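You operate a simulated robot arm through the tools that you are given. There is no shell and no other tool. Be economical: measure what you need, move in short steps, check, and stop when the job is done.

Carry out the task below with a simulated two-armed robot. There is one attempt and no reset: what you move stays moved.

## Task
On the top of the cart platform, fold the cream cloth in half.

It is judged by the outcome, as a careful person would: the job done as asked, and still so three seconds after it is handed in. It fails if anything else is knocked over, pushed out of place, dropped, spilled or broken. Flat cloth is picked up by pressing the open fingertips on it (5 to 10 N) and closing them slowly along it; thin cloth reads only 2 to 8 mm in the jaws.

## Robot
Two 7-joint arms with two-finger parallel grippers on one trunk, on a base that drives. Base frame: it is fixed to the floor where the robot stands at the start and does not move with it; the origin is under the middle of the robot, x ahead of it, y to its left, z up. Units: mm, rad, N and s.
The left shoulder is at the start at [50, 209, 1071], the right one opposite. With the tool pointing down near the work surface each hand reaches from about 100 to 900 mm from the robot's upright axis, wherever it stands, measured 20 degrees to its own side. Places, roughly: top of the cart platform [600, -100, 700]. Payload 4.4 kg a hand.
The TCP of each hand is the grasp point between the finger pads, 23 mm short of the fingertips. In the tool frame z runs along the fingers and y along their closing line. Largest opening 94 mm; finger width 38, thickness 10; the body of the gripper, 54 by 96 mm, starts 39 mm behind the TCP.
Orientation is that of the tool frame in the base frame, as a unit quaternion [x, y, z, w]. With the fingers straight down and closing along the base's y, the tool's x points along the base's -x, its y along +y and its z along -z.

## Interface
- The arms move only by the tool arm_command. It takes "left_steps", "right_steps" or both (then of equal length, played together; a hand with none holds still); each is a list of rows, each a list of 3 entries, a list of its own where there are three numbers: the closure, from 0 (fully open) to 1 (shut), then the shift along the tool's x, y, z in mm, then the turn, a rotation vector about the tool's x, y, z in rad. In form: [[hand, [tx, ty, tz], [wx, wy, wz]], ...]. A call has 1 to 20 rows; each row is the pose to reach, as a shift and turn from the pose commanded when the call began, along the tool's axes at that moment. Each row takes 0.2 s and may step no farther than 50 mm and 0.15 rad from the row before; otherwise, or with a gripper value out of range, the whole call is refused. Where a pose cannot be reached the arm comes as near as it can. A force on the tool above 40 N (or 10 N above the force at the start of the call, whichever is more), or a blocked arm, ends the call early, and 0.2 s more pass. The fingers move at their own pace (about 108 mm/s each) and stop on an object; they squeeze with about 20 N. The grip force told is the motor's: it shows also when the fingers shut on nothing. Time passes only in rows, and 0.2 s behind the last, so rows that repeat a pose let the fingers close. It gives the time, the measured TCP pose, the force on the tool (base axes), the opening and the grip force at its end, in the units of the frame above (readings bear some noise), with the torque about the TCP (base axes, N m) and any sound that the robot's microphone picked up.
- Cameras (640 x 400 px; columns grow to the right, rows downward): "scene" is now at [150.5, -1, 1227.3]; the picture's right is [-0.04, -1.00, 0.00], its down [-0.71, 0.03, -0.71] and it looks along [0.71, -0.03, -0.71] (base axes); focal length 273 px, centre (320, 200). "left" rides on the left gripper at [86, -16, -74] in its tool frame; the picture's right is [0.18, 0.98, 0.00], its down [-0.58, 0.11, -0.81] and it looks along [-0.79, 0.15, 0.59] (tool axes); focal length 243 px, centre (320, 200). "right" rides on the right gripper at [87, 16, -74] in its tool frame; the picture's right is [-0.18, 0.98, 0.00], its down [-0.58, -0.11, -0.81] and it looks along [-0.79, -0.15, 0.59] (tool axes); focal length 243 px, centre (320, 200).
- grab_frame(camera): a new picture of that camera. No time passes.
- move_column(by): slides the trunk up (or, below 0, down) by that many mm; the arms and the scene camera ride with it, the base frame stays. It gives what a move gives, with no picture.
- drive_base(legs): drives the robot by 1 to 6 legs, each [ahead, left, turn to the left] in mm, mm and rad, along the robot's own axes; the way and the turn of a leg run together, so that a leg with both is an arc; at most 1500 mm and 3.142 rad a leg. The arms and the cameras ride along, it lands a little off, and it stops where it bumps. It gives what a move gives.
- aim_head(pan, tilt): turns the head with the scene camera to pan (to the left, within 1.396 rad either way) and tilt (down, from -0.506 to 1.204), counted from straight ahead of the robot. It gives what a move gives.
- locate(camera, pixels): there is no depth. For up to 12 entries [column, row, z] of the newest picture of that camera ("zoom" is the newest enlarged one), the place [x, y] in the base frame at which the ray of that pixel passes the height z, good to about 3 mm. No time passes.
- zoom(camera, box): a new picture of the part [left, top, right, bottom] of that camera's present view, enlarged. No time passes.
- finish_job(): hands the job in; it is judged then, once.

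Go step by step. Measure first, check grasps and placings, and put right what went wrong. The budget is 80 turns and 58 pictures, counting those below and the enlarged ones. Unless the task says otherwise, let go and move clear before handing in.

The tools are called as name(argument=value, ...) on one line, values as JSON. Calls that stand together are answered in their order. arm_command: Moves the arms, as the interface text tells. Its arguments: {"type":"object","properties":{"left_steps":{"type":"array","items":{"type":"array"}},"right_steps":{"type":"array","items":{"type":"array"}}},"required":[]} The other tools are called the same way: move_column (by) slides the trunk up or down; drive_base (legs) drives the base; aim_head (pan, tilt) turns the head that bears the scene camera; grab_frame (camera) takes a picture; locate (camera, pixels) gives the place at which the rays of pixels pass given heights; zoom (camera, box) takes an enlarged picture of a part of a camera's view; finish_job () hands the job in.

At the start:

```text
time: 0.0
left_ee_pos: [652.1, 274.3, 943.2]
left_tool_rot: [0.0, 1.0, 0.0, 0.001]
left_wrist_force: [0.3, -0.2, 0.1]
left_ft_torque: [-0.03, 0.03, 0.0]
left_gripper_width: 93.6
left_grip_force: 0.1
right_ee_pos: [655.7, -267.9, 943.2]
right_tool_rot: [0.0, 1.0, 0.0, 0.0]
right_wrist_force: [0.9, -0.6, -0.8]
right_ft_torque: [-0.02, 0.0, -0.02]
right_gripper_width: 93.9
right_grip_force: 0.0
trunk travel left (down, up): [-150.0, 413.0]
robot x, y, heading: [0.5, 0.8, -0.003]
head pan, tilt: [-0.038, 0.785]
```

scene: 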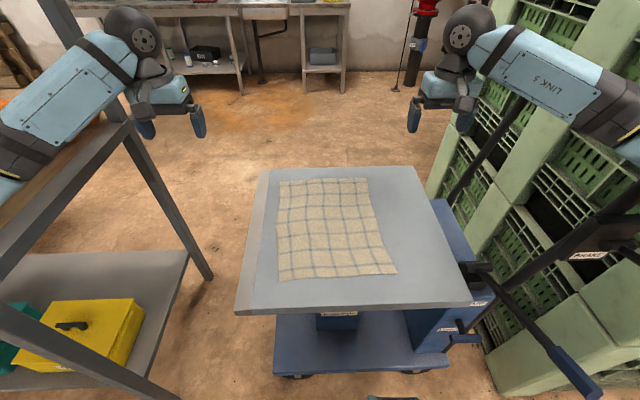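
right: 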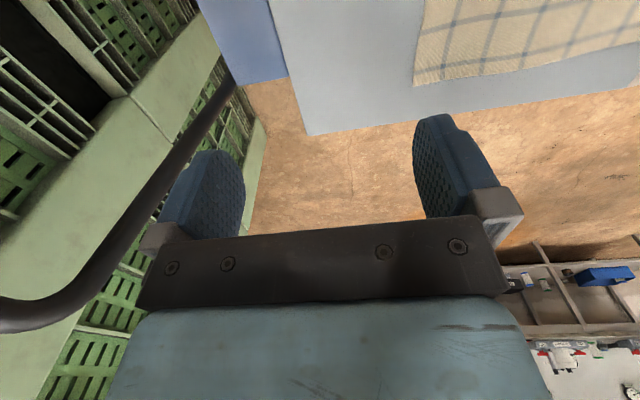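
left: 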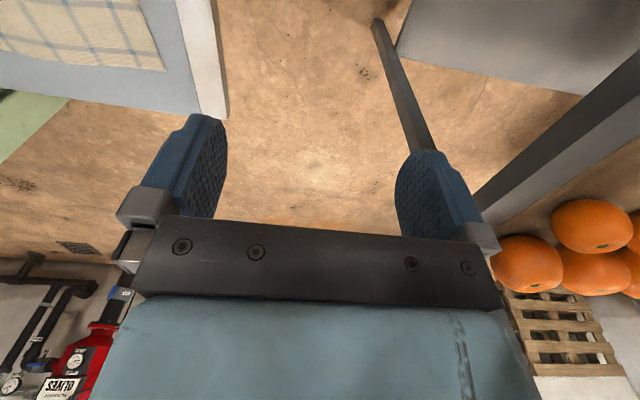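

The scene shows the cream cloth with corners near (279,182), (367,178), (397,273) and (280,281). I'll zoom in and locate those corners.

zoom(camera="scene", box=[220, 150, 480, 320])

locate(camera="scene", pixels=[[279, 182, 700], [367, 178, 700], [397, 273, 700], [280, 281, 700], [263, 170, 700], [413, 167, 700], [473, 302, 700], [236, 310, 700]])

```text
2.35 times, centred on (350, 235) of scene
```

zoom: 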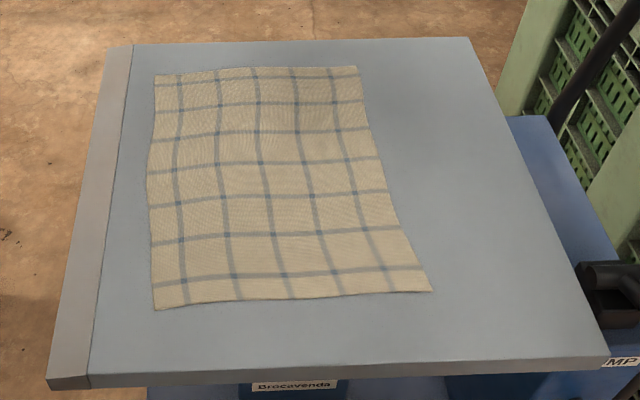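

```text
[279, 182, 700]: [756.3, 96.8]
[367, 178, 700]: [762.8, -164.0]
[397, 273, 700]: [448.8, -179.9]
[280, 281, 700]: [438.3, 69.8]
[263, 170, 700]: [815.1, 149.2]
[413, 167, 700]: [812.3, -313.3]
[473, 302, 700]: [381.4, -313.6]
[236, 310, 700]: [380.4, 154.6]
```

Corners at z≈700: far-left (756,97), far-right (763,-164), near-right (449,-180), near-left (438,70). I'll take the far edge with both hands and lay it over the near edge, starting by hovering the hands at z≈760 over the far corners.

arm_command(left_steps=[[0.2, [-13, -30, 26], [0, 0, 0]], [0.4, [-26, -60, 52], [0, 0, 0]], [0.575, [-39, -90, 78], [0, 0, 0]], [0.575, [-52, -120, 104], [0, 0, 0]], [0.575, [-65, -150, 130], [0, 0, 0]], [0.575, [-78, -180, 156], [0, 0, 0]], [0.575, [-90, -210, 183], [0, 0, 0]], [0.575, [-90, -210, 183], [0, 0, 0]]], right_steps=[[0.2, [-13, 20, 26], [0, 0, 0]], [0.4, [-26, 40, 52], [0, 0, 0]], [0.575, [-39, 60, 78], [0, 0, 0]], [0.575, [-52, 80, 104], [0, 0, 0]], [0.575, [-65, 100, 130], [0, 0, 0]], [0.575, [-78, 120, 156], [0, 0, 0]], [0.575, [-92, 137, 183], [0, 0, 0]], [0.575, [-92, 137, 183], [0, 0, 0]]])

grab_frame(camera="scene")

grab_frame(camera="left")

grab_frame(camera="right")

```text
time: 1.8
left_ee_pos: [741.2, 62.5, 758.7]
left_tool_rot: [0.0, 1.0, 0.0, 0.0]
left_wrist_force: [0.4, 0.6, -0.1]
left_ft_torque: [-0.04, -0.01, -0.01]
left_gripper_width: 40.1
left_grip_force: 0.1
right_ee_pos: [747.3, -129.9, 758.8]
right_tool_rot: [0.0, 1.0, 0.0, 0.001]
right_wrist_force: [0.3, 0.1, 0.1]
right_ft_torque: [-0.01, 0.0, 0.04]
right_gripper_width: 39.8
right_grip_force: 0.1
trunk travel left (down, up): [-150.0, 413.0]
robot x, y, heading: [-3.7, 0.8, 0.002]
head pan, tilt: [-0.038, 0.785]
```

```text
53 pictures are left
```

scene: 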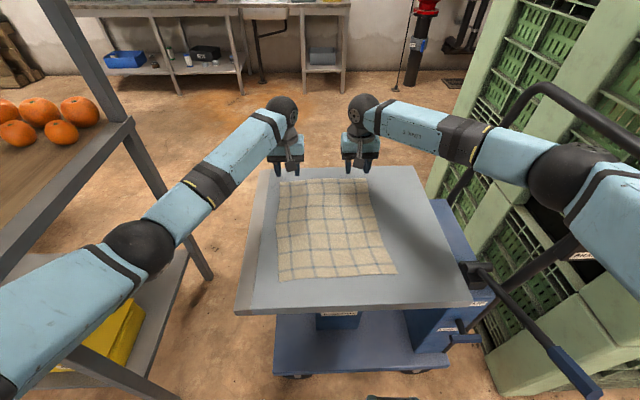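

```text
52 pictures are left
```

left: 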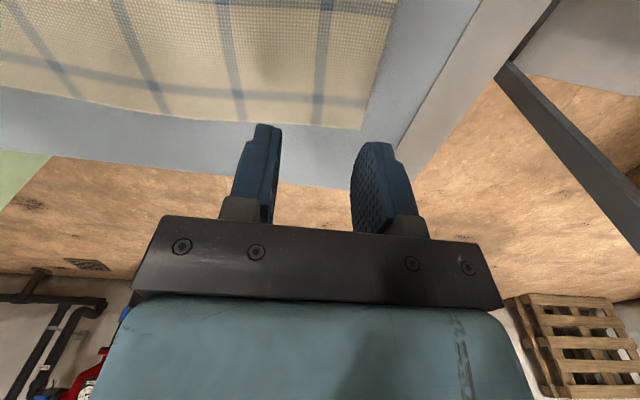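

```text
51 pictures are left
```

right: 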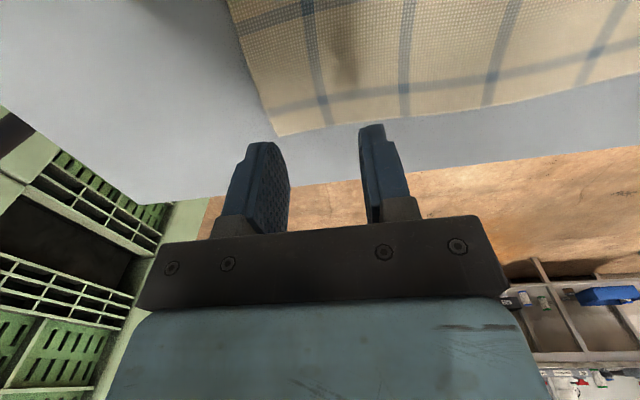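

Left view shows the far-left corner at (361,129), right view the far-right corner at (278,137). I'll locate both to confirm.

locate(camera="left", pixels=[[361, 129, 700], [361, 129, 690], [250, 123, 700]])

locate(camera="right", pixels=[[278, 137, 700], [278, 137, 690], [340, 126, 700], [410, 116, 700]])

locate(camera="scene", pixels=[[279, 182, 700], [367, 178, 700], [279, 182, 690], [367, 178, 690]])

```text
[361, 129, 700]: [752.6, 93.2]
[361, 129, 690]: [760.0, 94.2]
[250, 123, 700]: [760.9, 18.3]
```

```text
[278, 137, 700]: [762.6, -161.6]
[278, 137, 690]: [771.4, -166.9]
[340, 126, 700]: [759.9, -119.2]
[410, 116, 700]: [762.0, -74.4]
```

```text
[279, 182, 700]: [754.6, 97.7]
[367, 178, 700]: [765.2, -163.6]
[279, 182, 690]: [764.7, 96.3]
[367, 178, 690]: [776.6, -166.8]
```

The cameras agree that the surface is near z=700 and the corners are where I expected. I'll lower both hands until the tips are just above the cloth.

arm_command(left_steps=[[0.575, [0, 0, 15], [0, 0, 0]], [0.575, [0, 0, 26], [0, 0, 0]], [0.575, [0, 0, 30], [0, 0, 0]], [0.575, [0, 0, 33], [0, 0, 0]]], right_steps=[[0.575, [0, 0, 15], [0, 0, 0]], [0.575, [0, 0, 26], [0, 0, 0]], [0.575, [0, 0, 30], [0, 0, 0]], [0.575, [0, 0, 33], [0, 0, 0]]])

```text
time: 2.8
left_ee_pos: [741.9, 64.7, 726.9]
left_tool_rot: [0.0, 1.0, 0.001, 0.0]
left_wrist_force: [-0.6, -0.4, -0.1]
left_ft_torque: [-0.03, -0.01, 0.02]
left_gripper_width: 40.2
left_grip_force: 0.1
right_ee_pos: [746.7, -130.8, 726.1]
right_tool_rot: [0.0, 1.0, 0.0, 0.0]
right_wrist_force: [-0.2, 0.1, -0.1]
right_ft_torque: [-0.02, 0.0, 0.0]
right_gripper_width: 40.2
right_grip_force: 0.1
trunk travel left (down, up): [-150.0, 413.0]
robot x, y, heading: [-4.2, 1.1, 0.001]
head pan, tilt: [-0.038, 0.785]
```

No contact yet, with tips at about z=703. I'll go down 2 mm more.

arm_command(left_steps=[[0.575, [0, 0, 1], [0, 0, 0]], [0.575, [0, 0, 2], [0, 0, 0]]], right_steps=[[0.575, [0, 0, 1], [0, 0, 0]], [0.575, [0, 0, 2], [0, 0, 0]]])

```text
time: 3.4
left_ee_pos: [742.0, 64.0, 723.9]
left_tool_rot: [0.001, 1.0, 0.0, 0.0]
left_wrist_force: [-0.8, -0.2, -0.7]
left_ft_torque: [0.0, -0.02, 0.02]
left_gripper_width: 39.7
left_grip_force: 0.0
right_ee_pos: [746.5, -131.8, 725.0]
right_tool_rot: [0.001, 1.0, 0.0, 0.0]
right_wrist_force: [-0.7, 0.2, 0.4]
right_ft_torque: [-0.02, -0.01, 0.04]
right_gripper_width: 39.9
right_grip_force: 0.0
trunk travel left (down, up): [-150.0, 413.0]
robot x, y, heading: [0.7, -0.0, 0.004]
head pan, tilt: [-0.038, 0.785]
```

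Still no contact, so 2 mm further.

arm_command(left_steps=[[0.575, [0, 0, 1], [0, 0, 0]], [0.575, [0, 0, 2], [0, 0, 0]]], right_steps=[[0.575, [0, 0, 1], [0, 0, 0]], [0.575, [0, 0, 2], [0, 0, 0]]])

```text
time: 4.0
left_ee_pos: [741.1, 64.6, 723.6]
left_tool_rot: [0.0, 1.0, 0.001, 0.001]
left_wrist_force: [0.2, -0.2, 0.7]
left_ft_torque: [0.0, 0.04, 0.0]
left_gripper_width: 40.0
left_grip_force: 0.0
right_ee_pos: [747.7, -130.6, 723.5]
right_tool_rot: [0.0, 1.0, -0.001, 0.0]
right_wrist_force: [-1.4, -0.8, 2.5]
right_ft_torque: [0.01, 0.05, 0.05]
right_gripper_width: 39.9
right_grip_force: 0.1
trunk travel left (down, up): [-150.0, 413.0]
robot x, y, heading: [2.0, -1.4, -0.002]
head pan, tilt: [-0.038, 0.785]
```

First touch: right reads 2.5 N and left 0.7 N. I'll press about 2 mm more.

arm_command(left_steps=[[0.575, [0, 0, 1], [0, 0, 0]], [0.575, [0, 0, 2], [0, 0, 0]]], right_steps=[[0.575, [0, 0, 0.5], [0, 0, 0]], [0.575, [0, 0, 1], [0, 0, 0]]])

```text
time: 4.6
left_ee_pos: [742.2, 63.9, 723.0]
left_tool_rot: [0.0, 1.0, 0.0, 0.001]
left_wrist_force: [-0.4, 0.9, 10.3]
left_ft_torque: [0.25, 0.24, -0.06]
left_gripper_width: 40.3
left_grip_force: 0.2
right_ee_pos: [745.9, -130.4, 722.8]
right_tool_rot: [0.0, 1.0, 0.0, 0.0]
right_wrist_force: [2.4, -0.2, 3.2]
right_ft_torque: [-0.11, 0.01, 0.05]
right_gripper_width: 39.8
right_grip_force: 0.0
trunk travel left (down, up): [-150.0, 413.0]
robot x, y, heading: [-2.3, -3.4, 0.002]
head pan, tilt: [-0.038, 0.785]
```

Left now presses 10.3 N and right 3.2 N. I'll even them out and close slowly.

arm_command(left_steps=[[0.575, [0, 0, -0.2], [0, 0, 0]], [0.6, [0, 0, -0.2], [0, 0, 0]], [0.64, [0, 0, -0.2], [0, 0, 0]], [0.68, [0, 0, -0.2], [0, 0, 0]], [0.72, [0, 0, -0.2], [0, 0, 0]], [0.76, [0, 0, -0.2], [0, 0, 0]], [0.8, [0, 0, -0.2], [0, 0, 0]], [0.84, [0, 0, -0.2], [0, 0, 0]], [0.88, [0, 0, -0.2], [0, 0, 0]], [0.92, [0, 0, -0.2], [0, 0, 0]], [0.96, [0, 0, -0.2], [0, 0, 0]], [1, [0, 0, -0.2], [0, 0, 0]], [1, [0, 0, -0.2], [0, 0, 0]], [1, [0, 0, -0.2], [0, 0, 0]]], right_steps=[[0.575, [0, 0, 0.7], [0, 0, 0]], [0.6, [0, 0, 0.8], [0, 0, 0]], [0.64, [0, 0, 0.8], [0, 0, 0]], [0.68, [0, 0, 0.8], [0, 0, 0]], [0.72, [0, 0, 0.8], [0, 0, 0]], [0.76, [0, 0, 0.8], [0, 0, 0]], [0.8, [0, 0, 0.8], [0, 0, 0]], [0.84, [0, 0, 0.8], [0, 0, 0]], [0.88, [0, 0, 0.8], [0, 0, 0]], [0.92, [0, 0, 0.8], [0, 0, 0]], [0.96, [0, 0, 0.8], [0, 0, 0]], [1, [0, 0, 0.8], [0, 0, 0]], [1, [0, 0, 0.8], [0, 0, 0]], [1, [0, 0, 0.8], [0, 0, 0]]])

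zoom(camera="scene", box=[240, 130, 420, 290])

grab_frame(camera="left")

grab_frame(camera="right")

```text
time: 7.6
left_ee_pos: [740.3, 64.6, 725.2]
left_tool_rot: [0.0, 1.0, -0.001, 0.003]
left_wrist_force: [-0.3, -5.8, 14.3]
left_ft_torque: [-0.12, 0.14, 0.01]
left_gripper_width: 2.1
left_grip_force: 19.8
right_ee_pos: [745.6, -130.5, 723.9]
right_tool_rot: [0.001, 1.0, 0.0, 0.003]
right_wrist_force: [-0.1, 5.9, 22.4]
right_ft_torque: [0.13, 0.01, 0.02]
right_gripper_width: 3.2
right_grip_force: 20.1
trunk travel left (down, up): [-150.0, 413.0]
robot x, y, heading: [3.9, -3.5, 0.001]
head pan, tilt: [-0.038, 0.785]
```

```text
2.50 times, centred on (330, 210) of scene
```

zoom: 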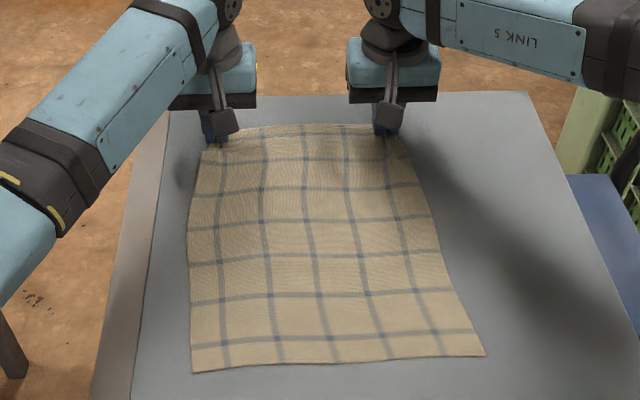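

```text
49 pictures are left
```

left: 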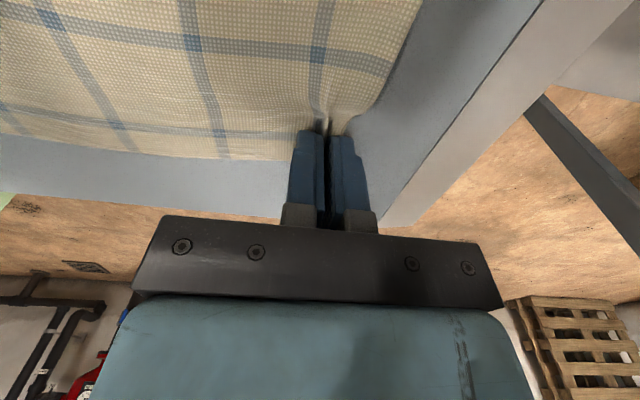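

```text
48 pictures are left
```

right: 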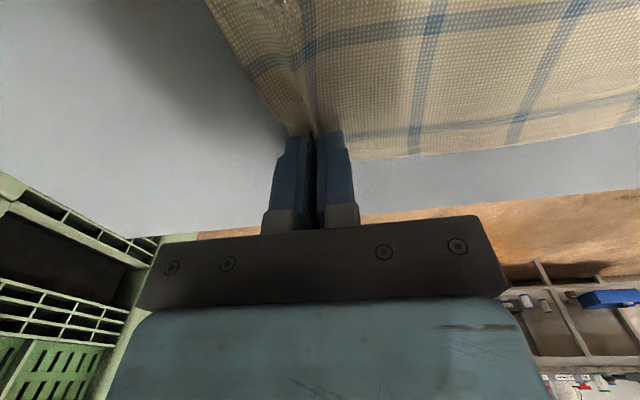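

Both hands hold cloth (2.1 and 3.2 mm in the jaws, with gathered folds visible at the tips). I'll lift 40 mm and check.

arm_command(left_steps=[[1, [3, 0, -10], [0, 0, 0]], [1, [6, 0, -20], [0, 0, 0]], [1, [10, 0, -30], [0, 0, 0]], [1, [15, 0, -40], [0, 0, 0]]], right_steps=[[1, [3, 0, -10], [0, 0, 0]], [1, [6, 0, -20], [0, 0, 0]], [1, [10, 0, -30], [0, 0, 0]], [1, [15, 0, -40], [0, 0, 0]]])

zoom(camera="scene", box=[240, 130, 420, 290])

```text
time: 8.6
left_ee_pos: [725.9, 64.6, 760.8]
left_tool_rot: [0.0, 1.0, 0.0, 0.0]
left_wrist_force: [0.0, -5.2, -0.5]
left_ft_torque: [-0.17, -0.01, 0.03]
left_gripper_width: 2.0
left_grip_force: 20.4
right_ee_pos: [732.7, -131.3, 759.5]
right_tool_rot: [0.0, 1.0, 0.0, 0.0]
right_wrist_force: [-0.5, 5.6, 1.1]
right_ft_torque: [0.14, -0.05, 0.04]
right_gripper_width: 2.4
right_grip_force: 19.8
trunk travel left (down, up): [-150.0, 413.0]
robot x, y, heading: [-1.1, 0.8, -0.001]
head pan, tilt: [-0.038, 0.785]
```

```text
2.50 times, centred on (330, 210) of scene
```

zoom: 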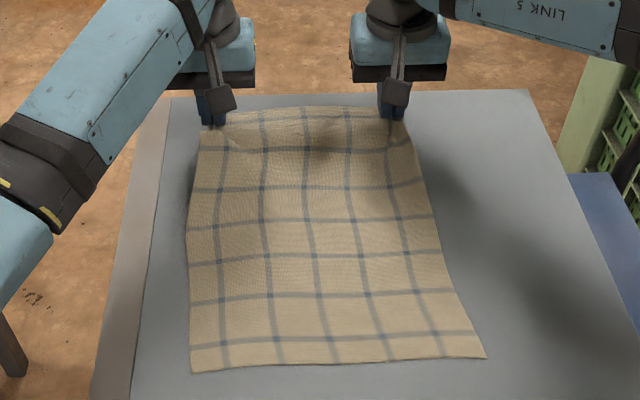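

Both corners came up cleanly. But the grip overlaps the edge by about 30 mm, and that strip would curl over when folded. I'll set the cloth back down, open, and take a shallower hold of the edge.

arm_command(left_steps=[[1, [-5, 0, 10], [0, 0, 0]], [1, [-9, 0, 20], [0, 0, 0]], [1, [-12, 0, 30], [0, 0, 0]], [1, [-15, 0, 38], [0, 0, 0]], [0.9, [-15, 0, 38], [0, 0, 0]], [0.8, [-15, 0, 38], [0, 0, 0]], [0.7, [-15, 0, 38], [0, 0, 0]], [0.575, [-15, 0, 38], [0, 0, 0]], [0.575, [-15, 0, 38], [0, 0, 0]], [0.575, [-15, 0, 20], [0, 0, 0]], [0.575, [-25, 0, 10], [0, 0, 0]]], right_steps=[[1, [-5, 0, 10], [0, 0, 0]], [1, [-9, 0, 20], [0, 0, 0]], [1, [-12, 0, 30], [0, 0, 0]], [1, [-15, 0, 38], [0, 0, 0]], [0.9, [-15, 0, 38], [0, 0, 0]], [0.8, [-15, 0, 38], [0, 0, 0]], [0.7, [-15, 0, 38], [0, 0, 0]], [0.575, [-15, 0, 38], [0, 0, 0]], [0.575, [-15, 0, 38], [0, 0, 0]], [0.575, [-15, 0, 20], [0, 0, 0]], [0.575, [-25, 0, 10], [0, 0, 0]]])

zoom(camera="scene", box=[240, 130, 420, 290])

grab_frame(camera="left")

grab_frame(camera="right")

```text
time: 11.0
left_ee_pos: [752.5, 64.2, 748.9]
left_tool_rot: [0.0, 1.0, 0.0, 0.0]
left_wrist_force: [-0.7, -0.6, 0.1]
left_ft_torque: [-0.01, 0.01, 0.02]
left_gripper_width: 40.1
left_grip_force: 0.0
right_ee_pos: [757.6, -131.3, 750.2]
right_tool_rot: [0.0, 1.0, -0.001, 0.0]
right_wrist_force: [0.3, -0.3, -0.3]
right_ft_torque: [-0.01, 0.01, 0.01]
right_gripper_width: 40.1
right_grip_force: 0.1
trunk travel left (down, up): [-150.0, 413.0]
robot x, y, heading: [-1.1, -2.0, -0.004]
head pan, tilt: [-0.038, 0.785]
```

```text
2.50 times, centred on (330, 210) of scene
```

zoom: 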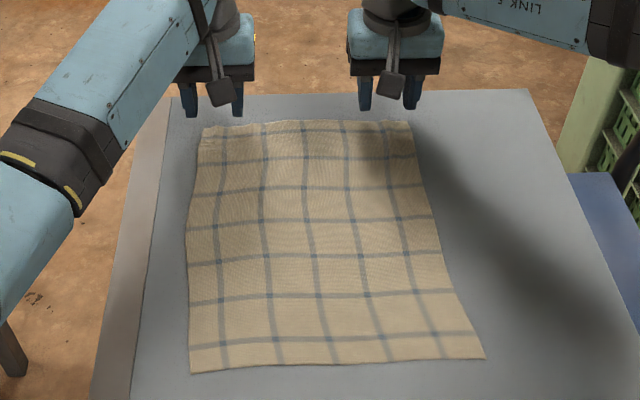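

```text
45 pictures are left
```

left: 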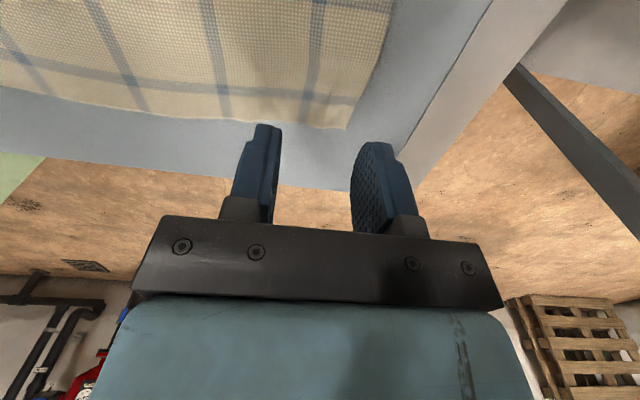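

```text
44 pictures are left
```

right: 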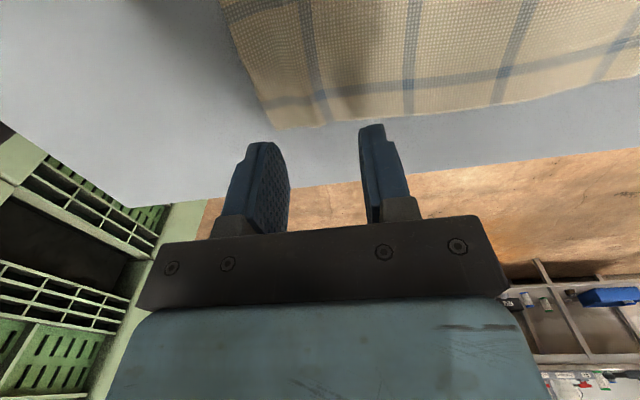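

The cloth is flat again and the edge moved in slightly. I'll locate the corners now: left view (346,129), right view (272,128).

locate(camera="left", pixels=[[346, 129, 701], [300, 125, 701], [250, 122, 701]])

locate(camera="right", pixels=[[272, 128, 701], [320, 126, 701], [360, 121, 701]])

locate(camera="zoom", pixels=[[202, 128, 701], [410, 122, 701], [191, 372, 701], [485, 359, 701], [310, 121, 701]])

```text
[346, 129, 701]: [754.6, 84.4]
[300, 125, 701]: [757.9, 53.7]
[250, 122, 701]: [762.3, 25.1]
```

```text
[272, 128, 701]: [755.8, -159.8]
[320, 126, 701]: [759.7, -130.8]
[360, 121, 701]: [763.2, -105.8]
```

```text
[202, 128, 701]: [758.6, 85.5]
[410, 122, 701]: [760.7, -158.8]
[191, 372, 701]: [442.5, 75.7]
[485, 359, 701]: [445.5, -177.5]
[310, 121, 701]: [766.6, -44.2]
```

The edge is now at x≈757, with corners at y=84 and y=-160. I'll shift the hands so the fingers overlap the edge by about 14 mm, then lower to first contact.

arm_command(left_steps=[[0.575, [-10, -12, 0], [0, 0, 0]], [0.575, [-10, -12, 15], [0, 0, 0]], [0.575, [-10, -12, 22], [0, 0, 0]], [0.575, [-10, -12, 25], [0, 0, 0]], [0.575, [-10, -12, 26], [0, 0, 0]]], right_steps=[[0.575, [-5, 4, 0], [0, 0, 0]], [0.575, [-5, 4, 15], [0, 0, 0]], [0.575, [-5, 4, 22], [0, 0, 0]], [0.575, [-5, 4, 25], [0, 0, 0]], [0.575, [-5, 4, 26], [0, 0, 0]]])

```text
time: 12.2
left_ee_pos: [762.6, 51.6, 724.9]
left_tool_rot: [0.001, 1.0, 0.0, 0.0]
left_wrist_force: [0.2, 0.6, 0.6]
left_ft_torque: [0.0, -0.01, 0.0]
left_gripper_width: 40.0
left_grip_force: 0.1
right_ee_pos: [761.5, -127.5, 724.3]
right_tool_rot: [0.0, 1.0, -0.001, -0.001]
right_wrist_force: [1.2, -0.6, 1.1]
right_ft_torque: [-0.03, 0.05, 0.02]
right_gripper_width: 39.8
right_grip_force: 0.1
trunk travel left (down, up): [-150.0, 413.0]
robot x, y, heading: [-1.2, 2.5, 0.001]
head pan, tilt: [-0.038, 0.785]
```

Both hands are nearly touching, so I'll press 2 mm more.

arm_command(left_steps=[[0.575, [0, 0, 1], [0, 0, 0]], [0.575, [0, 0, 2.2], [0, 0, 0]]], right_steps=[[0.575, [0, 0, 1], [0, 0, 0]], [0.575, [0, 0, 1.8], [0, 0, 0]]])

```text
time: 12.8
left_ee_pos: [762.0, 52.9, 725.1]
left_tool_rot: [-0.001, 1.0, 0.0, 0.001]
left_wrist_force: [1.5, 1.1, 5.6]
left_ft_torque: [0.04, 0.05, 0.0]
left_gripper_width: 40.0
left_grip_force: 0.1
right_ee_pos: [761.5, -127.0, 725.2]
right_tool_rot: [0.0, 1.0, 0.0, 0.001]
right_wrist_force: [0.2, -0.5, 5.8]
right_ft_torque: [-0.03, 0.07, 0.02]
right_gripper_width: 39.8
right_grip_force: 0.0
trunk travel left (down, up): [-150.0, 413.0]
robot x, y, heading: [-0.9, -0.8, 0.003]
head pan, tilt: [-0.038, 0.785]
```

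Both press at about 5.7 N, so I'll close slowly and then lift 40 mm.

arm_command(left_steps=[[0.6, [0, 0, 0.4], [0, 0, 0]], [0.64, [0, 0, 0.4], [0, 0, 0]], [0.68, [0, 0, 0.4], [0, 0, 0]], [0.72, [0, 0, 0.4], [0, 0, 0]], [0.76, [0, 0, 0.4], [0, 0, 0]], [0.8, [0, 0, 0.4], [0, 0, 0]], [0.84, [0, 0, 0.4], [0, 0, 0]], [0.88, [0, 0, 0.4], [0, 0, 0]], [0.92, [0, 0, 0.4], [0, 0, 0]], [0.96, [0, 0, 0.4], [0, 0, 0]], [1, [0, 0, 0.4], [0, 0, 0]], [1, [0, 0, 0.4], [0, 0, 0]], [1, [0, 0, 0.4], [0, 0, 0]], [1, [3, 0, -10], [0, 0, 0]], [1, [6, 0, -20], [0, 0, 0]], [1, [10, 0, -30], [0, 0, 0]], [1, [15, 0, -40], [0, 0, 0]]], right_steps=[[0.6, [0, 0, 0.4], [0, 0, 0]], [0.64, [0, 0, 0.4], [0, 0, 0]], [0.68, [0, 0, 0.4], [0, 0, 0]], [0.72, [0, 0, 0.4], [0, 0, 0]], [0.76, [0, 0, 0.4], [0, 0, 0]], [0.8, [0, 0, 0.4], [0, 0, 0]], [0.84, [0, 0, 0.4], [0, 0, 0]], [0.88, [0, 0, 0.4], [0, 0, 0]], [0.92, [0, 0, 0.4], [0, 0, 0]], [0.96, [0, 0, 0.4], [0, 0, 0]], [1, [0, 0, 0.4], [0, 0, 0]], [1, [0, 0, 0.4], [0, 0, 0]], [1, [0, 0, 0.4], [0, 0, 0]], [1, [3, 0, -10], [0, 0, 0]], [1, [6, 0, -20], [0, 0, 0]], [1, [10, 0, -30], [0, 0, 0]], [1, [15, 0, -40], [0, 0, 0]]])

zoom(camera="scene", box=[240, 130, 420, 290])

grab_frame(camera="left")

grab_frame(camera="right")

```text
time: 16.4
left_ee_pos: [746.8, 51.8, 763.4]
left_tool_rot: [-0.001, 1.0, 0.0, -0.001]
left_wrist_force: [0.9, -7.5, 0.4]
left_ft_torque: [-0.16, -0.03, 0.12]
left_gripper_width: 2.4
left_grip_force: 20.3
right_ee_pos: [746.2, -126.8, 763.1]
right_tool_rot: [0.0, 1.0, 0.0, 0.0]
right_wrist_force: [0.3, 8.5, 0.2]
right_ft_torque: [0.17, 0.05, -0.06]
right_gripper_width: 2.4
right_grip_force: 20.4
trunk travel left (down, up): [-150.0, 413.0]
robot x, y, heading: [2.5, 1.2, -0.003]
head pan, tilt: [-0.038, 0.785]
```

```text
2.50 times, centred on (330, 210) of scene
```

zoom: 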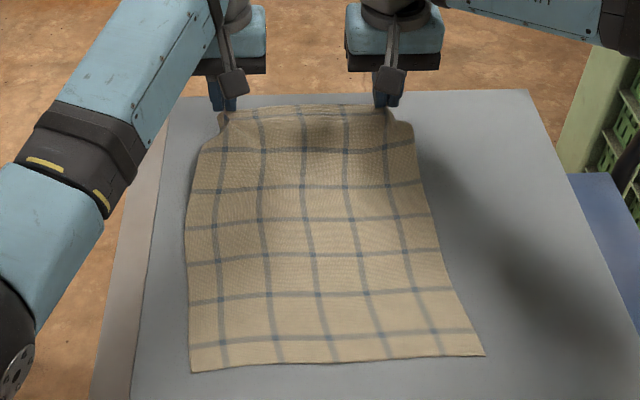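

```text
42 pictures are left
```

left: 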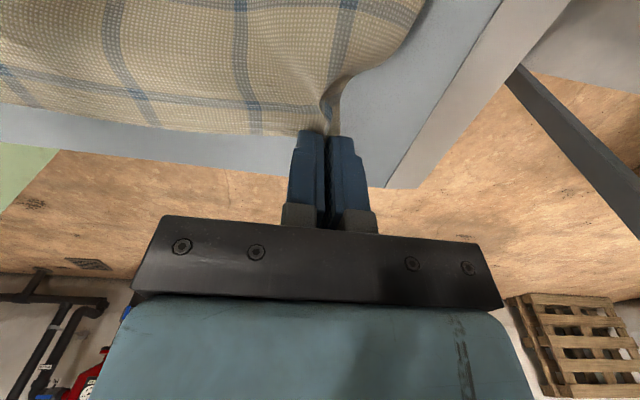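

```text
41 pictures are left
```

right: 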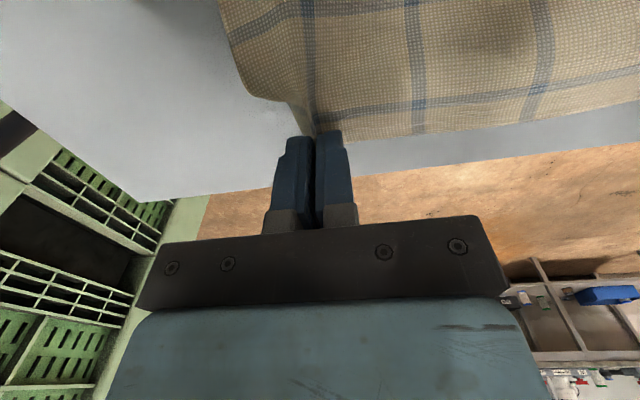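

Both hands hold the edge shallowly and it is taut between them. I'll carry it up and back on an arc over the fold line x≈600, pitching the fingers forward, and stop at the top to check.

arm_command(left_steps=[[1, [9, 0, -17], [0, 0, 0]], [1, [18, 0, -34], [0, 0, 0]], [1, [30, 0, -50], [0, -0.03, 0]], [1, [43, 0, -65], [0, -0.07, 0]], [1, [59, -1, -77], [0, -0.11, 0]], [1, [76, -1, -87.5], [0, -0.15, 0]], [1, [95, -2, -95], [0, -0.2, 0]], [1, [114, -2, -102], [0, -0.25, 0]], [1, [134, -3, -105], [0, -0.3, 0]], [1, [154.5, -3, -106], [0, -0.35, 0]]], right_steps=[[1, [9, 0, -17], [0, 0, 0]], [1, [18, 0, -34], [0, 0, 0]], [1, [30, 0, -50], [0, -0.03, 0]], [1, [43, 0, -65], [0, -0.07, 0]], [1, [59, -1, -77], [0, -0.11, 0]], [1, [76, -1, -87.5], [0, -0.15, 0]], [1, [95, -2, -95], [0, -0.2, 0]], [1, [114, -2, -102], [0, -0.25, 0]], [1, [134, -3, -105], [0, -0.3, 0]], [1, [154.5, -3, -106], [0, -0.35, 0]]])

grab_frame(camera="scene")

```text
time: 18.6
left_ee_pos: [591.8, 49.0, 868.9]
left_tool_rot: [0.001, 0.985, -0.001, 0.174]
left_wrist_force: [0.3, -8.3, -0.1]
left_ft_torque: [-0.25, -0.01, 0.04]
left_gripper_width: 2.6
left_grip_force: 19.8
right_ee_pos: [592.4, -131.8, 869.3]
right_tool_rot: [0.0, 0.985, 0.0, 0.175]
right_wrist_force: [-0.6, 7.5, -0.6]
right_ft_torque: [0.12, 0.03, 0.04]
right_gripper_width: 2.5
right_grip_force: 20.7
trunk travel left (down, up): [-150.0, 413.0]
robot x, y, heading: [-1.7, 1.0, 0.002]
head pan, tilt: [-0.038, 0.785]
```

```text
40 pictures are left
```

scene: 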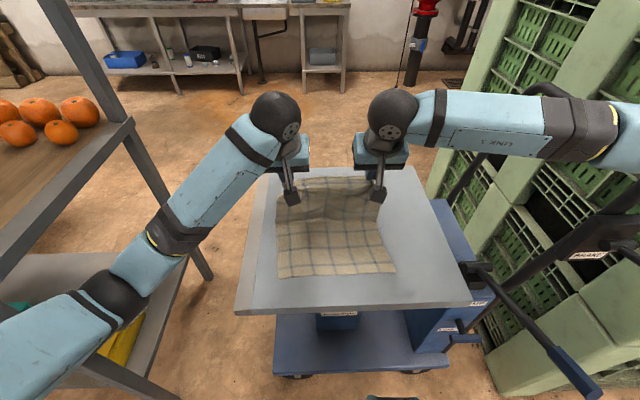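

The cloth hangs well and both grips hold. Before drawing the arms back further, I'll check the elbows' clearance to the racks on both sides.

aim_head(pan=-0.9, tilt=0.6)

grab_frame(camera="scene")

aim_head(pan=0.9, tilt=0.6)

grab_frame(camera="scene")

aim_head(pan=-0.038, tilt=0.785)

```text
time: 19.8
left_ee_pos: [592.8, 49.7, 868.3]
left_tool_rot: [0.0, 0.985, -0.001, 0.174]
left_wrist_force: [-0.4, -7.1, 0.0]
left_ft_torque: [-0.26, 0.01, 0.07]
left_gripper_width: 2.5
left_grip_force: 19.8
right_ee_pos: [592.5, -131.2, 869.7]
right_tool_rot: [0.0, 0.985, 0.0, 0.175]
right_wrist_force: [0.1, 8.0, 0.9]
right_ft_torque: [0.16, 0.04, 0.03]
right_gripper_width: 2.3
right_grip_force: 20.4
trunk travel left (down, up): [-150.0, 413.0]
robot x, y, heading: [-0.8, 1.3, 0.002]
head pan, tilt: [-0.901, 0.6]
```

```text
39 pictures are left
```

scene: 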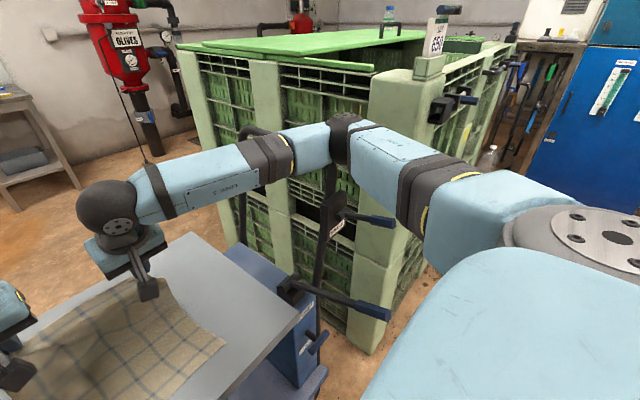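

```text
time: 21.6
left_ee_pos: [593.1, 49.7, 870.1]
left_tool_rot: [0.0, 0.985, 0.0, 0.174]
left_wrist_force: [2.1, -8.1, 0.2]
left_ft_torque: [-0.26, -0.05, 0.04]
left_gripper_width: 2.0
left_grip_force: 20.4
right_ee_pos: [592.4, -129.9, 870.2]
right_tool_rot: [0.0, 0.985, -0.001, 0.175]
right_wrist_force: [-0.7, 7.8, -0.4]
right_ft_torque: [0.16, 0.02, 0.01]
right_gripper_width: 2.1
right_grip_force: 20.4
trunk travel left (down, up): [-150.0, 413.0]
robot x, y, heading: [-2.2, 2.5, 0.005]
head pan, tilt: [0.901, 0.6]
```

```text
38 pictures are left
```

scene: 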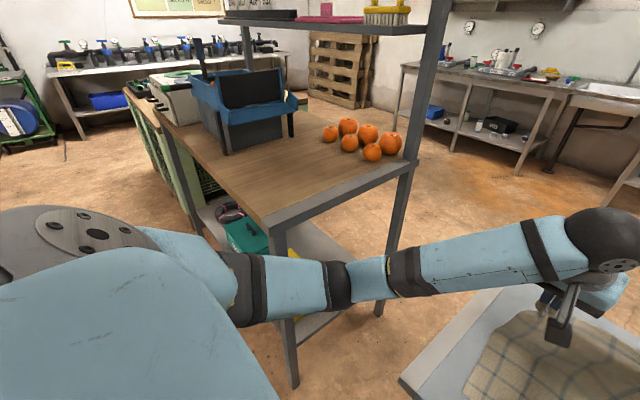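

```text
time: 22.8
left_ee_pos: [592.7, 49.9, 868.9]
left_tool_rot: [0.0, 0.985, 0.001, 0.174]
left_wrist_force: [0.0, -7.2, 0.4]
left_ft_torque: [-0.25, 0.0, 0.06]
left_gripper_width: 2.3
left_grip_force: 19.9
right_ee_pos: [592.6, -129.5, 869.1]
right_tool_rot: [0.001, 0.985, 0.0, 0.175]
right_wrist_force: [-0.4, 8.2, 0.4]
right_ft_torque: [0.18, 0.01, 0.02]
right_gripper_width: 2.1
right_grip_force: 20.2
trunk travel left (down, up): [-150.0, 413.0]
robot x, y, heading: [-0.3, 0.8, 0.001]
head pan, tilt: [-0.038, 0.785]
```

Clearance is tighter than I'd like: the right elbow is about 150 mm from the crates and the left elbow hangs low beside the platform. So instead of folding the arms inward, I'll back the base up in small legs and lower the arms between legs.

arm_command(left_steps=[[1, [3.5, -1, 7], [0, -0.05, 0]], [1, [7.1, -2, 13.7], [0, -0.1, 0]]], right_steps=[[1, [3.5, -1, 7], [0, -0.05, 0]], [1, [7.1, -2, 13.7], [0, -0.1, 0]]])

drive_base(legs=[[-50, 0, 0]])

grab_frame(camera="scene")

```text
time: 23.4
left_ee_pos: [588.7, 50.3, 855.1]
left_tool_rot: [0.0, 0.974, -0.002, 0.225]
left_wrist_force: [0.2, -7.6, 0.2]
left_ft_torque: [-0.24, -0.05, 0.03]
left_gripper_width: 2.3
left_grip_force: 19.9
right_ee_pos: [586.6, -128.7, 856.9]
right_tool_rot: [0.001, 0.974, -0.003, 0.226]
right_wrist_force: [-0.6, 8.1, -0.5]
right_ft_torque: [0.21, 0.01, 0.09]
right_gripper_width: 2.5
right_grip_force: 20.4
trunk travel left (down, up): [-150.0, 413.0]
robot x, y, heading: [-0.6, 3.2, 0.001]
head pan, tilt: [-0.038, 0.785]
```

```text
time: 24.3
left_ee_pos: [540.1, 46.4, 853.3]
left_tool_rot: [0.0, 0.975, 0.0, 0.223]
left_wrist_force: [-0.8, -8.1, 1.0]
left_ft_torque: [-0.22, -0.03, 0.04]
left_gripper_width: 2.5
left_grip_force: 20.4
right_ee_pos: [539.8, -132.0, 853.9]
right_tool_rot: [0.0, 0.975, 0.001, 0.223]
right_wrist_force: [-1.1, 8.0, 0.5]
right_ft_torque: [0.18, 0.05, 0.06]
right_gripper_width: 2.2
right_grip_force: 20.0
trunk travel left (down, up): [-150.0, 413.0]
robot x, y, heading: [-55.4, 5.0, 0.001]
head pan, tilt: [-0.038, 0.785]
```

```text
37 pictures are left
```

scene: 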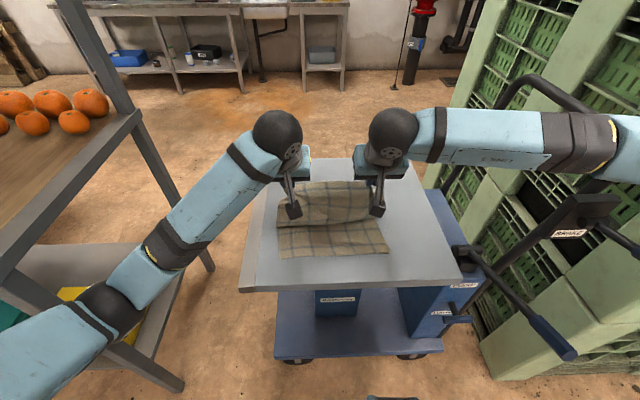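

The cloth is folding over properly. I'll continue by lowering and then backing up.

arm_command(left_steps=[[1, [6.5, -1, 11], [0, -0.05, 0]], [1, [13.1, -2, 22.5], [0, -0.1, 0]]], right_steps=[[1, [6.5, -1, 11], [0, -0.05, 0]], [1, [13.1, -2, 22.5], [0, -0.1, 0]]])

drive_base(legs=[[-40, 0, 0]])

```text
time: 24.9
left_ee_pos: [540.6, 44.8, 828.2]
left_tool_rot: [0.0, 0.963, -0.001, 0.271]
left_wrist_force: [0.1, -6.5, 0.6]
left_ft_torque: [-0.21, 0.02, 0.05]
left_gripper_width: 2.4
left_grip_force: 20.0
right_ee_pos: [539.0, -133.6, 827.6]
right_tool_rot: [0.0, 0.962, 0.001, 0.272]
right_wrist_force: [0.1, 6.8, -0.6]
right_ft_torque: [0.13, 0.04, 0.06]
right_gripper_width: 2.1
right_grip_force: 20.3
trunk travel left (down, up): [-150.0, 413.0]
robot x, y, heading: [-46.8, 0.8, 0.003]
head pan, tilt: [-0.038, 0.785]
```

```text
time: 25.8
left_ee_pos: [499.0, 45.6, 827.7]
left_tool_rot: [0.0, 0.962, 0.001, 0.273]
left_wrist_force: [0.9, -7.9, 0.7]
left_ft_torque: [-0.21, -0.04, 0.03]
left_gripper_width: 2.6
left_grip_force: 20.5
right_ee_pos: [498.5, -133.8, 829.0]
right_tool_rot: [0.0, 0.962, 0.0, 0.272]
right_wrist_force: [-0.8, 7.4, 0.1]
right_ft_torque: [0.17, -0.01, 0.08]
right_gripper_width: 2.4
right_grip_force: 19.8
trunk travel left (down, up): [-150.0, 413.0]
robot x, y, heading: [-89.6, 0.6, -0.001]
head pan, tilt: [-0.038, 0.785]
```

Grips hold. Next I'll lower about 39 mm and back up 33 mm.

arm_command(left_steps=[[1, [10.6, 0, 16], [0, -0.03, 0]], [1, [21.2, -1, 32.7], [0, -0.05, 0]]], right_steps=[[1, [10.6, 0, 16], [0, -0.03, 0]], [1, [21.2, -1, 32.7], [0, -0.05, 0]]])

drive_base(legs=[[-33, 0, 0]])

grab_frame(camera="scene")

```text
time: 26.4
left_ee_pos: [498.7, 45.6, 788.8]
left_tool_rot: [0.001, 0.955, -0.002, 0.296]
left_wrist_force: [1.3, -7.6, 0.1]
left_ft_torque: [-0.21, -0.01, -0.03]
left_gripper_width: 2.0
left_grip_force: 19.5
right_ee_pos: [498.5, -134.8, 789.2]
right_tool_rot: [0.001, 0.955, 0.001, 0.296]
right_wrist_force: [-0.4, 7.7, 0.1]
right_ft_torque: [0.16, 0.03, 0.09]
right_gripper_width: 2.1
right_grip_force: 20.0
trunk travel left (down, up): [-150.0, 413.0]
robot x, y, heading: [-86.8, 1.4, -0.001]
head pan, tilt: [-0.038, 0.785]
```

```text
time: 27.3
left_ee_pos: [466.4, 44.5, 790.6]
left_tool_rot: [0.0, 0.955, 0.0, 0.296]
left_wrist_force: [-0.4, -9.3, 1.2]
left_ft_torque: [-0.26, -0.03, 0.01]
left_gripper_width: 2.2
left_grip_force: 19.5
right_ee_pos: [464.3, -135.2, 789.7]
right_tool_rot: [0.0, 0.955, 0.0, 0.297]
right_wrist_force: [-0.3, 10.1, 0.8]
right_ft_torque: [0.23, 0.0, 0.08]
right_gripper_width: 2.3
right_grip_force: 20.2
trunk travel left (down, up): [-150.0, 413.0]
robot x, y, heading: [-124.1, -4.4, 0.001]
head pan, tilt: [-0.038, 0.785]
```

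```text
36 pictures are left
```

scene: 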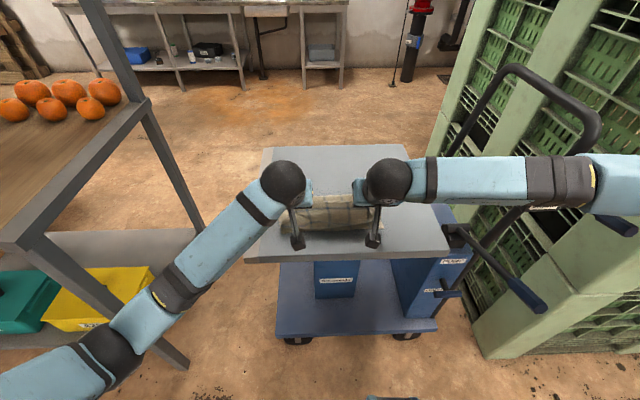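

Continuing: lower about 36 mm, back up 28 mm, then look closely.

arm_command(left_steps=[[1, [10, 0, 15], [0, 0, 0]], [1, [20.3, 0, 29.7], [0, 0, 0]]], right_steps=[[1, [10, -1, 15], [0, 0, 0]], [1, [20.3, -1, 29.7], [0, 0, 0]]])

drive_base(legs=[[-28, 0, 0]])

zoom(camera="scene", box=[220, 140, 460, 280])

grab_frame(camera="left")

grab_frame(camera="right")

```text
time: 27.9
left_ee_pos: [466.0, 43.6, 751.9]
left_tool_rot: [0.001, 0.955, -0.001, 0.296]
left_wrist_force: [-0.2, -9.1, -0.5]
left_ft_torque: [-0.21, -0.01, 0.0]
left_gripper_width: 2.2
left_grip_force: 20.1
right_ee_pos: [465.2, -135.3, 753.1]
right_tool_rot: [0.0, 0.955, 0.001, 0.295]
right_wrist_force: [0.4, 7.9, 0.5]
right_ft_torque: [0.15, 0.0, 0.08]
right_gripper_width: 2.3
right_grip_force: 20.6
trunk travel left (down, up): [-150.0, 413.0]
robot x, y, heading: [-120.7, -2.7, -0.001]
head pan, tilt: [-0.038, 0.785]
```

```text
time: 28.7
left_ee_pos: [438.1, 43.8, 753.2]
left_tool_rot: [0.001, 0.955, -0.001, 0.295]
left_wrist_force: [0.6, -8.7, 1.3]
left_ft_torque: [-0.24, 0.01, -0.04]
left_gripper_width: 2.3
left_grip_force: 19.8
right_ee_pos: [436.7, -135.8, 752.7]
right_tool_rot: [0.0, 0.955, 0.001, 0.295]
right_wrist_force: [-0.7, 8.3, -0.9]
right_ft_torque: [0.2, -0.01, 0.1]
right_gripper_width: 2.0
right_grip_force: 20.0
trunk travel left (down, up): [-150.0, 413.0]
robot x, y, heading: [-149.8, -2.2, 0.002]
head pan, tilt: [-0.038, 0.785]
```

```text
2.67 times, centred on (340, 210) of scene
```

zoom: 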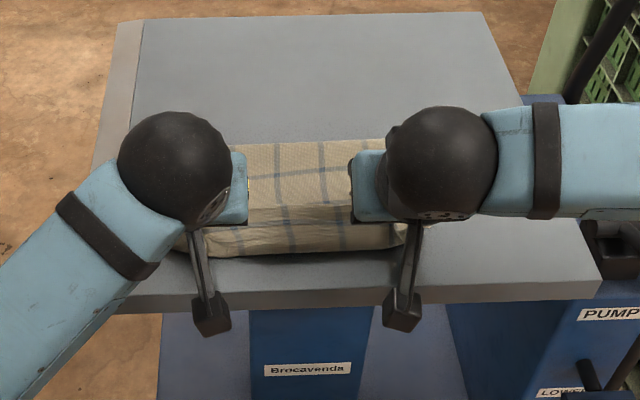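

```text
34 pictures are left
```

left: 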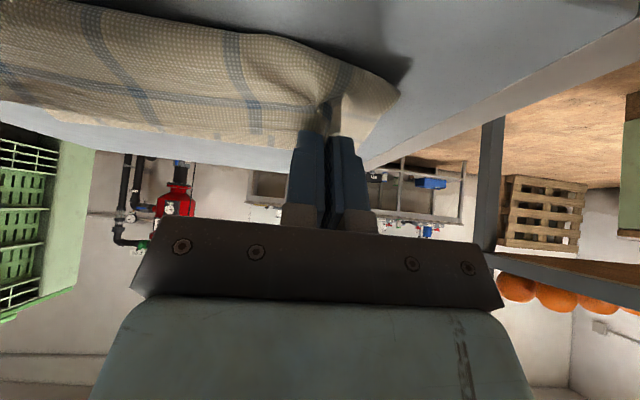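

```text
33 pictures are left
```

right: 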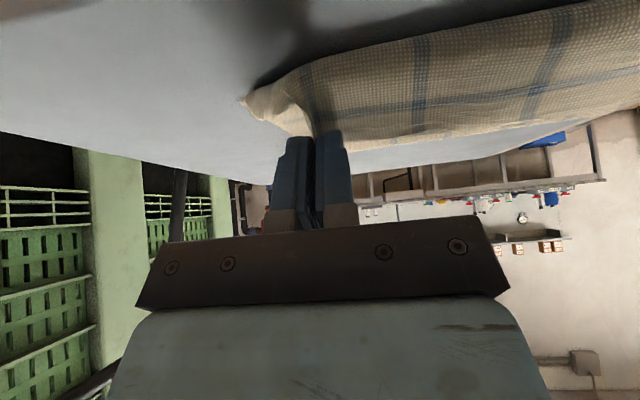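

The top edge now hangs just above the near edge. I'll measure the near edge and fold positions in the zoom.

locate(camera="zoom", pixels=[[300, 256, 701], [250, 257, 701], [380, 249, 701], [300, 143, 705], [300, 143, 720], [240, 146, 705], [385, 140, 705], [300, 224, 735], [300, 250, 735]])

```text
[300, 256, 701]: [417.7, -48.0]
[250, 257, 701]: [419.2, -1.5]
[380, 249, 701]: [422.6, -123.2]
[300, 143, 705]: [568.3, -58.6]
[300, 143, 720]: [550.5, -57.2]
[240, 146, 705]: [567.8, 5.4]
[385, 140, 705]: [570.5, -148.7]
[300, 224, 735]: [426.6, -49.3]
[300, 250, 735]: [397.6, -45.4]
```

The near edge reads x≈418 rather than 443, so the bottom may have slid or I may be seeing the upper edge. I'll zoom in tighter on the middle.

zoom(camera="scene", box=[280, 185, 390, 250])

```text
5.82 times, centred on (335, 218) of scene
```

zoom: 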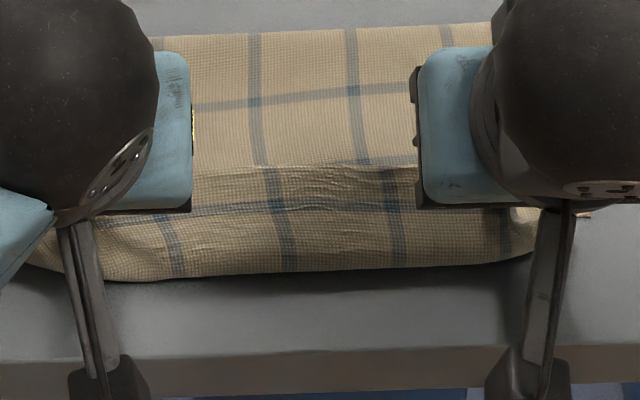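

The hem between the grips is at row 165 and curls back, with the sheet bulging out in front of it, so releasing now would leave a rolled edge. I'll lift the hem back up to straighten the sheet and pitch the fingers to nearly horizontal. The hem will then stand up and can be laid forward as the hands withdraw.

arm_command(left_steps=[[1, [-20, 0, -20.5], [0, 0, 0]], [1, [-39.6, 0, -40.8], [0, 0, 0]], [1, [-66, 0, -46], [0, -0.08, 0]], [1, [-91.8, 0, -50.8], [0, -0.15, 0]], [1, [-118, 0, -39], [0, -0.25, 0]], [1, [-145, 0, -27.8], [0, -0.35, 0]], [1, [-142.5, 0, -26.6], [0, -0.48, 0]], [1, [-139.8, 0, -25.4], [0, -0.6, 0]]], right_steps=[[1, [-20, 0, -20.5], [0, 0, 0]], [1, [-39.6, 0, -40.8], [0, 0, 0]], [1, [-66, 0, -46], [0, -0.08, 0]], [1, [-91.8, 0, -50.8], [0, -0.15, 0]], [1, [-118, 0, -39], [0, -0.25, 0]], [1, [-145, 0, -27.8], [0, -0.35, 0]], [1, [-142.5, 0, -26.6], [0, -0.48, 0]], [1, [-139.8, 0, -25.4], [0, -0.6, 0]]])

grab_frame(camera="scene")

grab_frame(camera="left")

```text
time: 30.5
left_ee_pos: [539.4, 47.9, 852.2]
left_tool_rot: [-0.001, 0.824, -0.002, 0.566]
left_wrist_force: [-0.9, -4.0, 0.2]
left_ft_torque: [-0.07, -0.03, -0.07]
left_gripper_width: 2.4
left_grip_force: 20.1
right_ee_pos: [539.0, -129.8, 856.2]
right_tool_rot: [0.0, 0.824, 0.003, 0.567]
right_wrist_force: [0.3, 2.7, 1.3]
right_ft_torque: [0.12, 0.18, 0.14]
right_gripper_width: 2.0
right_grip_force: 20.4
trunk travel left (down, up): [-150.0, 413.0]
robot x, y, heading: [-150.3, 1.3, -0.001]
head pan, tilt: [-0.038, 0.785]
```

```text
31 pictures are left
```

scene: 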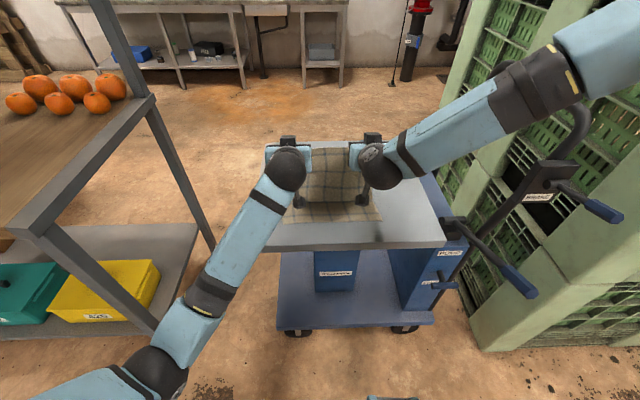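

```text
30 pictures are left
```

left: 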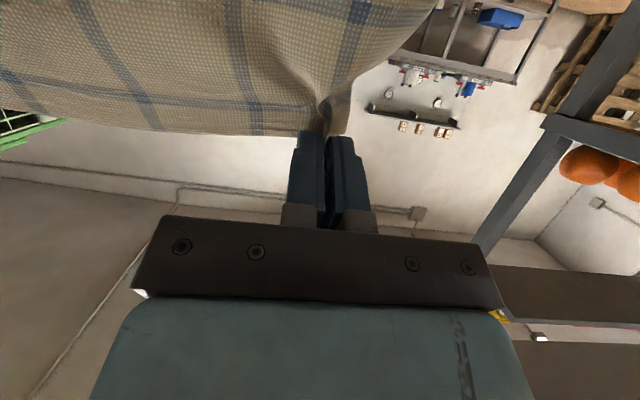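

The sheet hangs straight and the fingers are near horizontal. I'll zoom in to see where the bottom layer and fold line lie.

zoom(camera="scene", box=[250, 130, 410, 250])

locate(camera="scene", pixels=[[284, 222, 701], [381, 219, 701], [300, 203, 701], [360, 204, 701]])

```text
3.33 times, centred on (330, 190) of scene
```

zoom: 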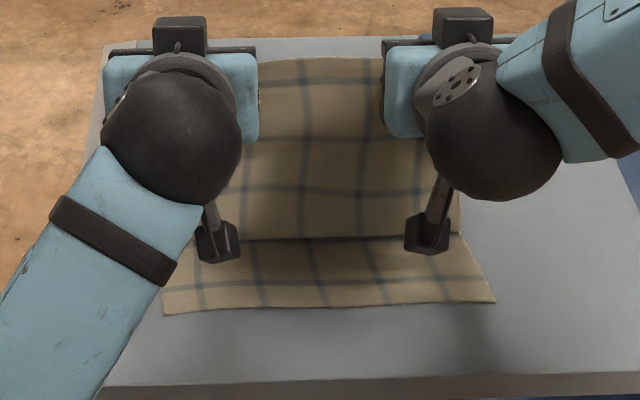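

```text
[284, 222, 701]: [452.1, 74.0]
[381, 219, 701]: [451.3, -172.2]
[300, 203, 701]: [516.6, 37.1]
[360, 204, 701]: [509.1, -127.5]
```

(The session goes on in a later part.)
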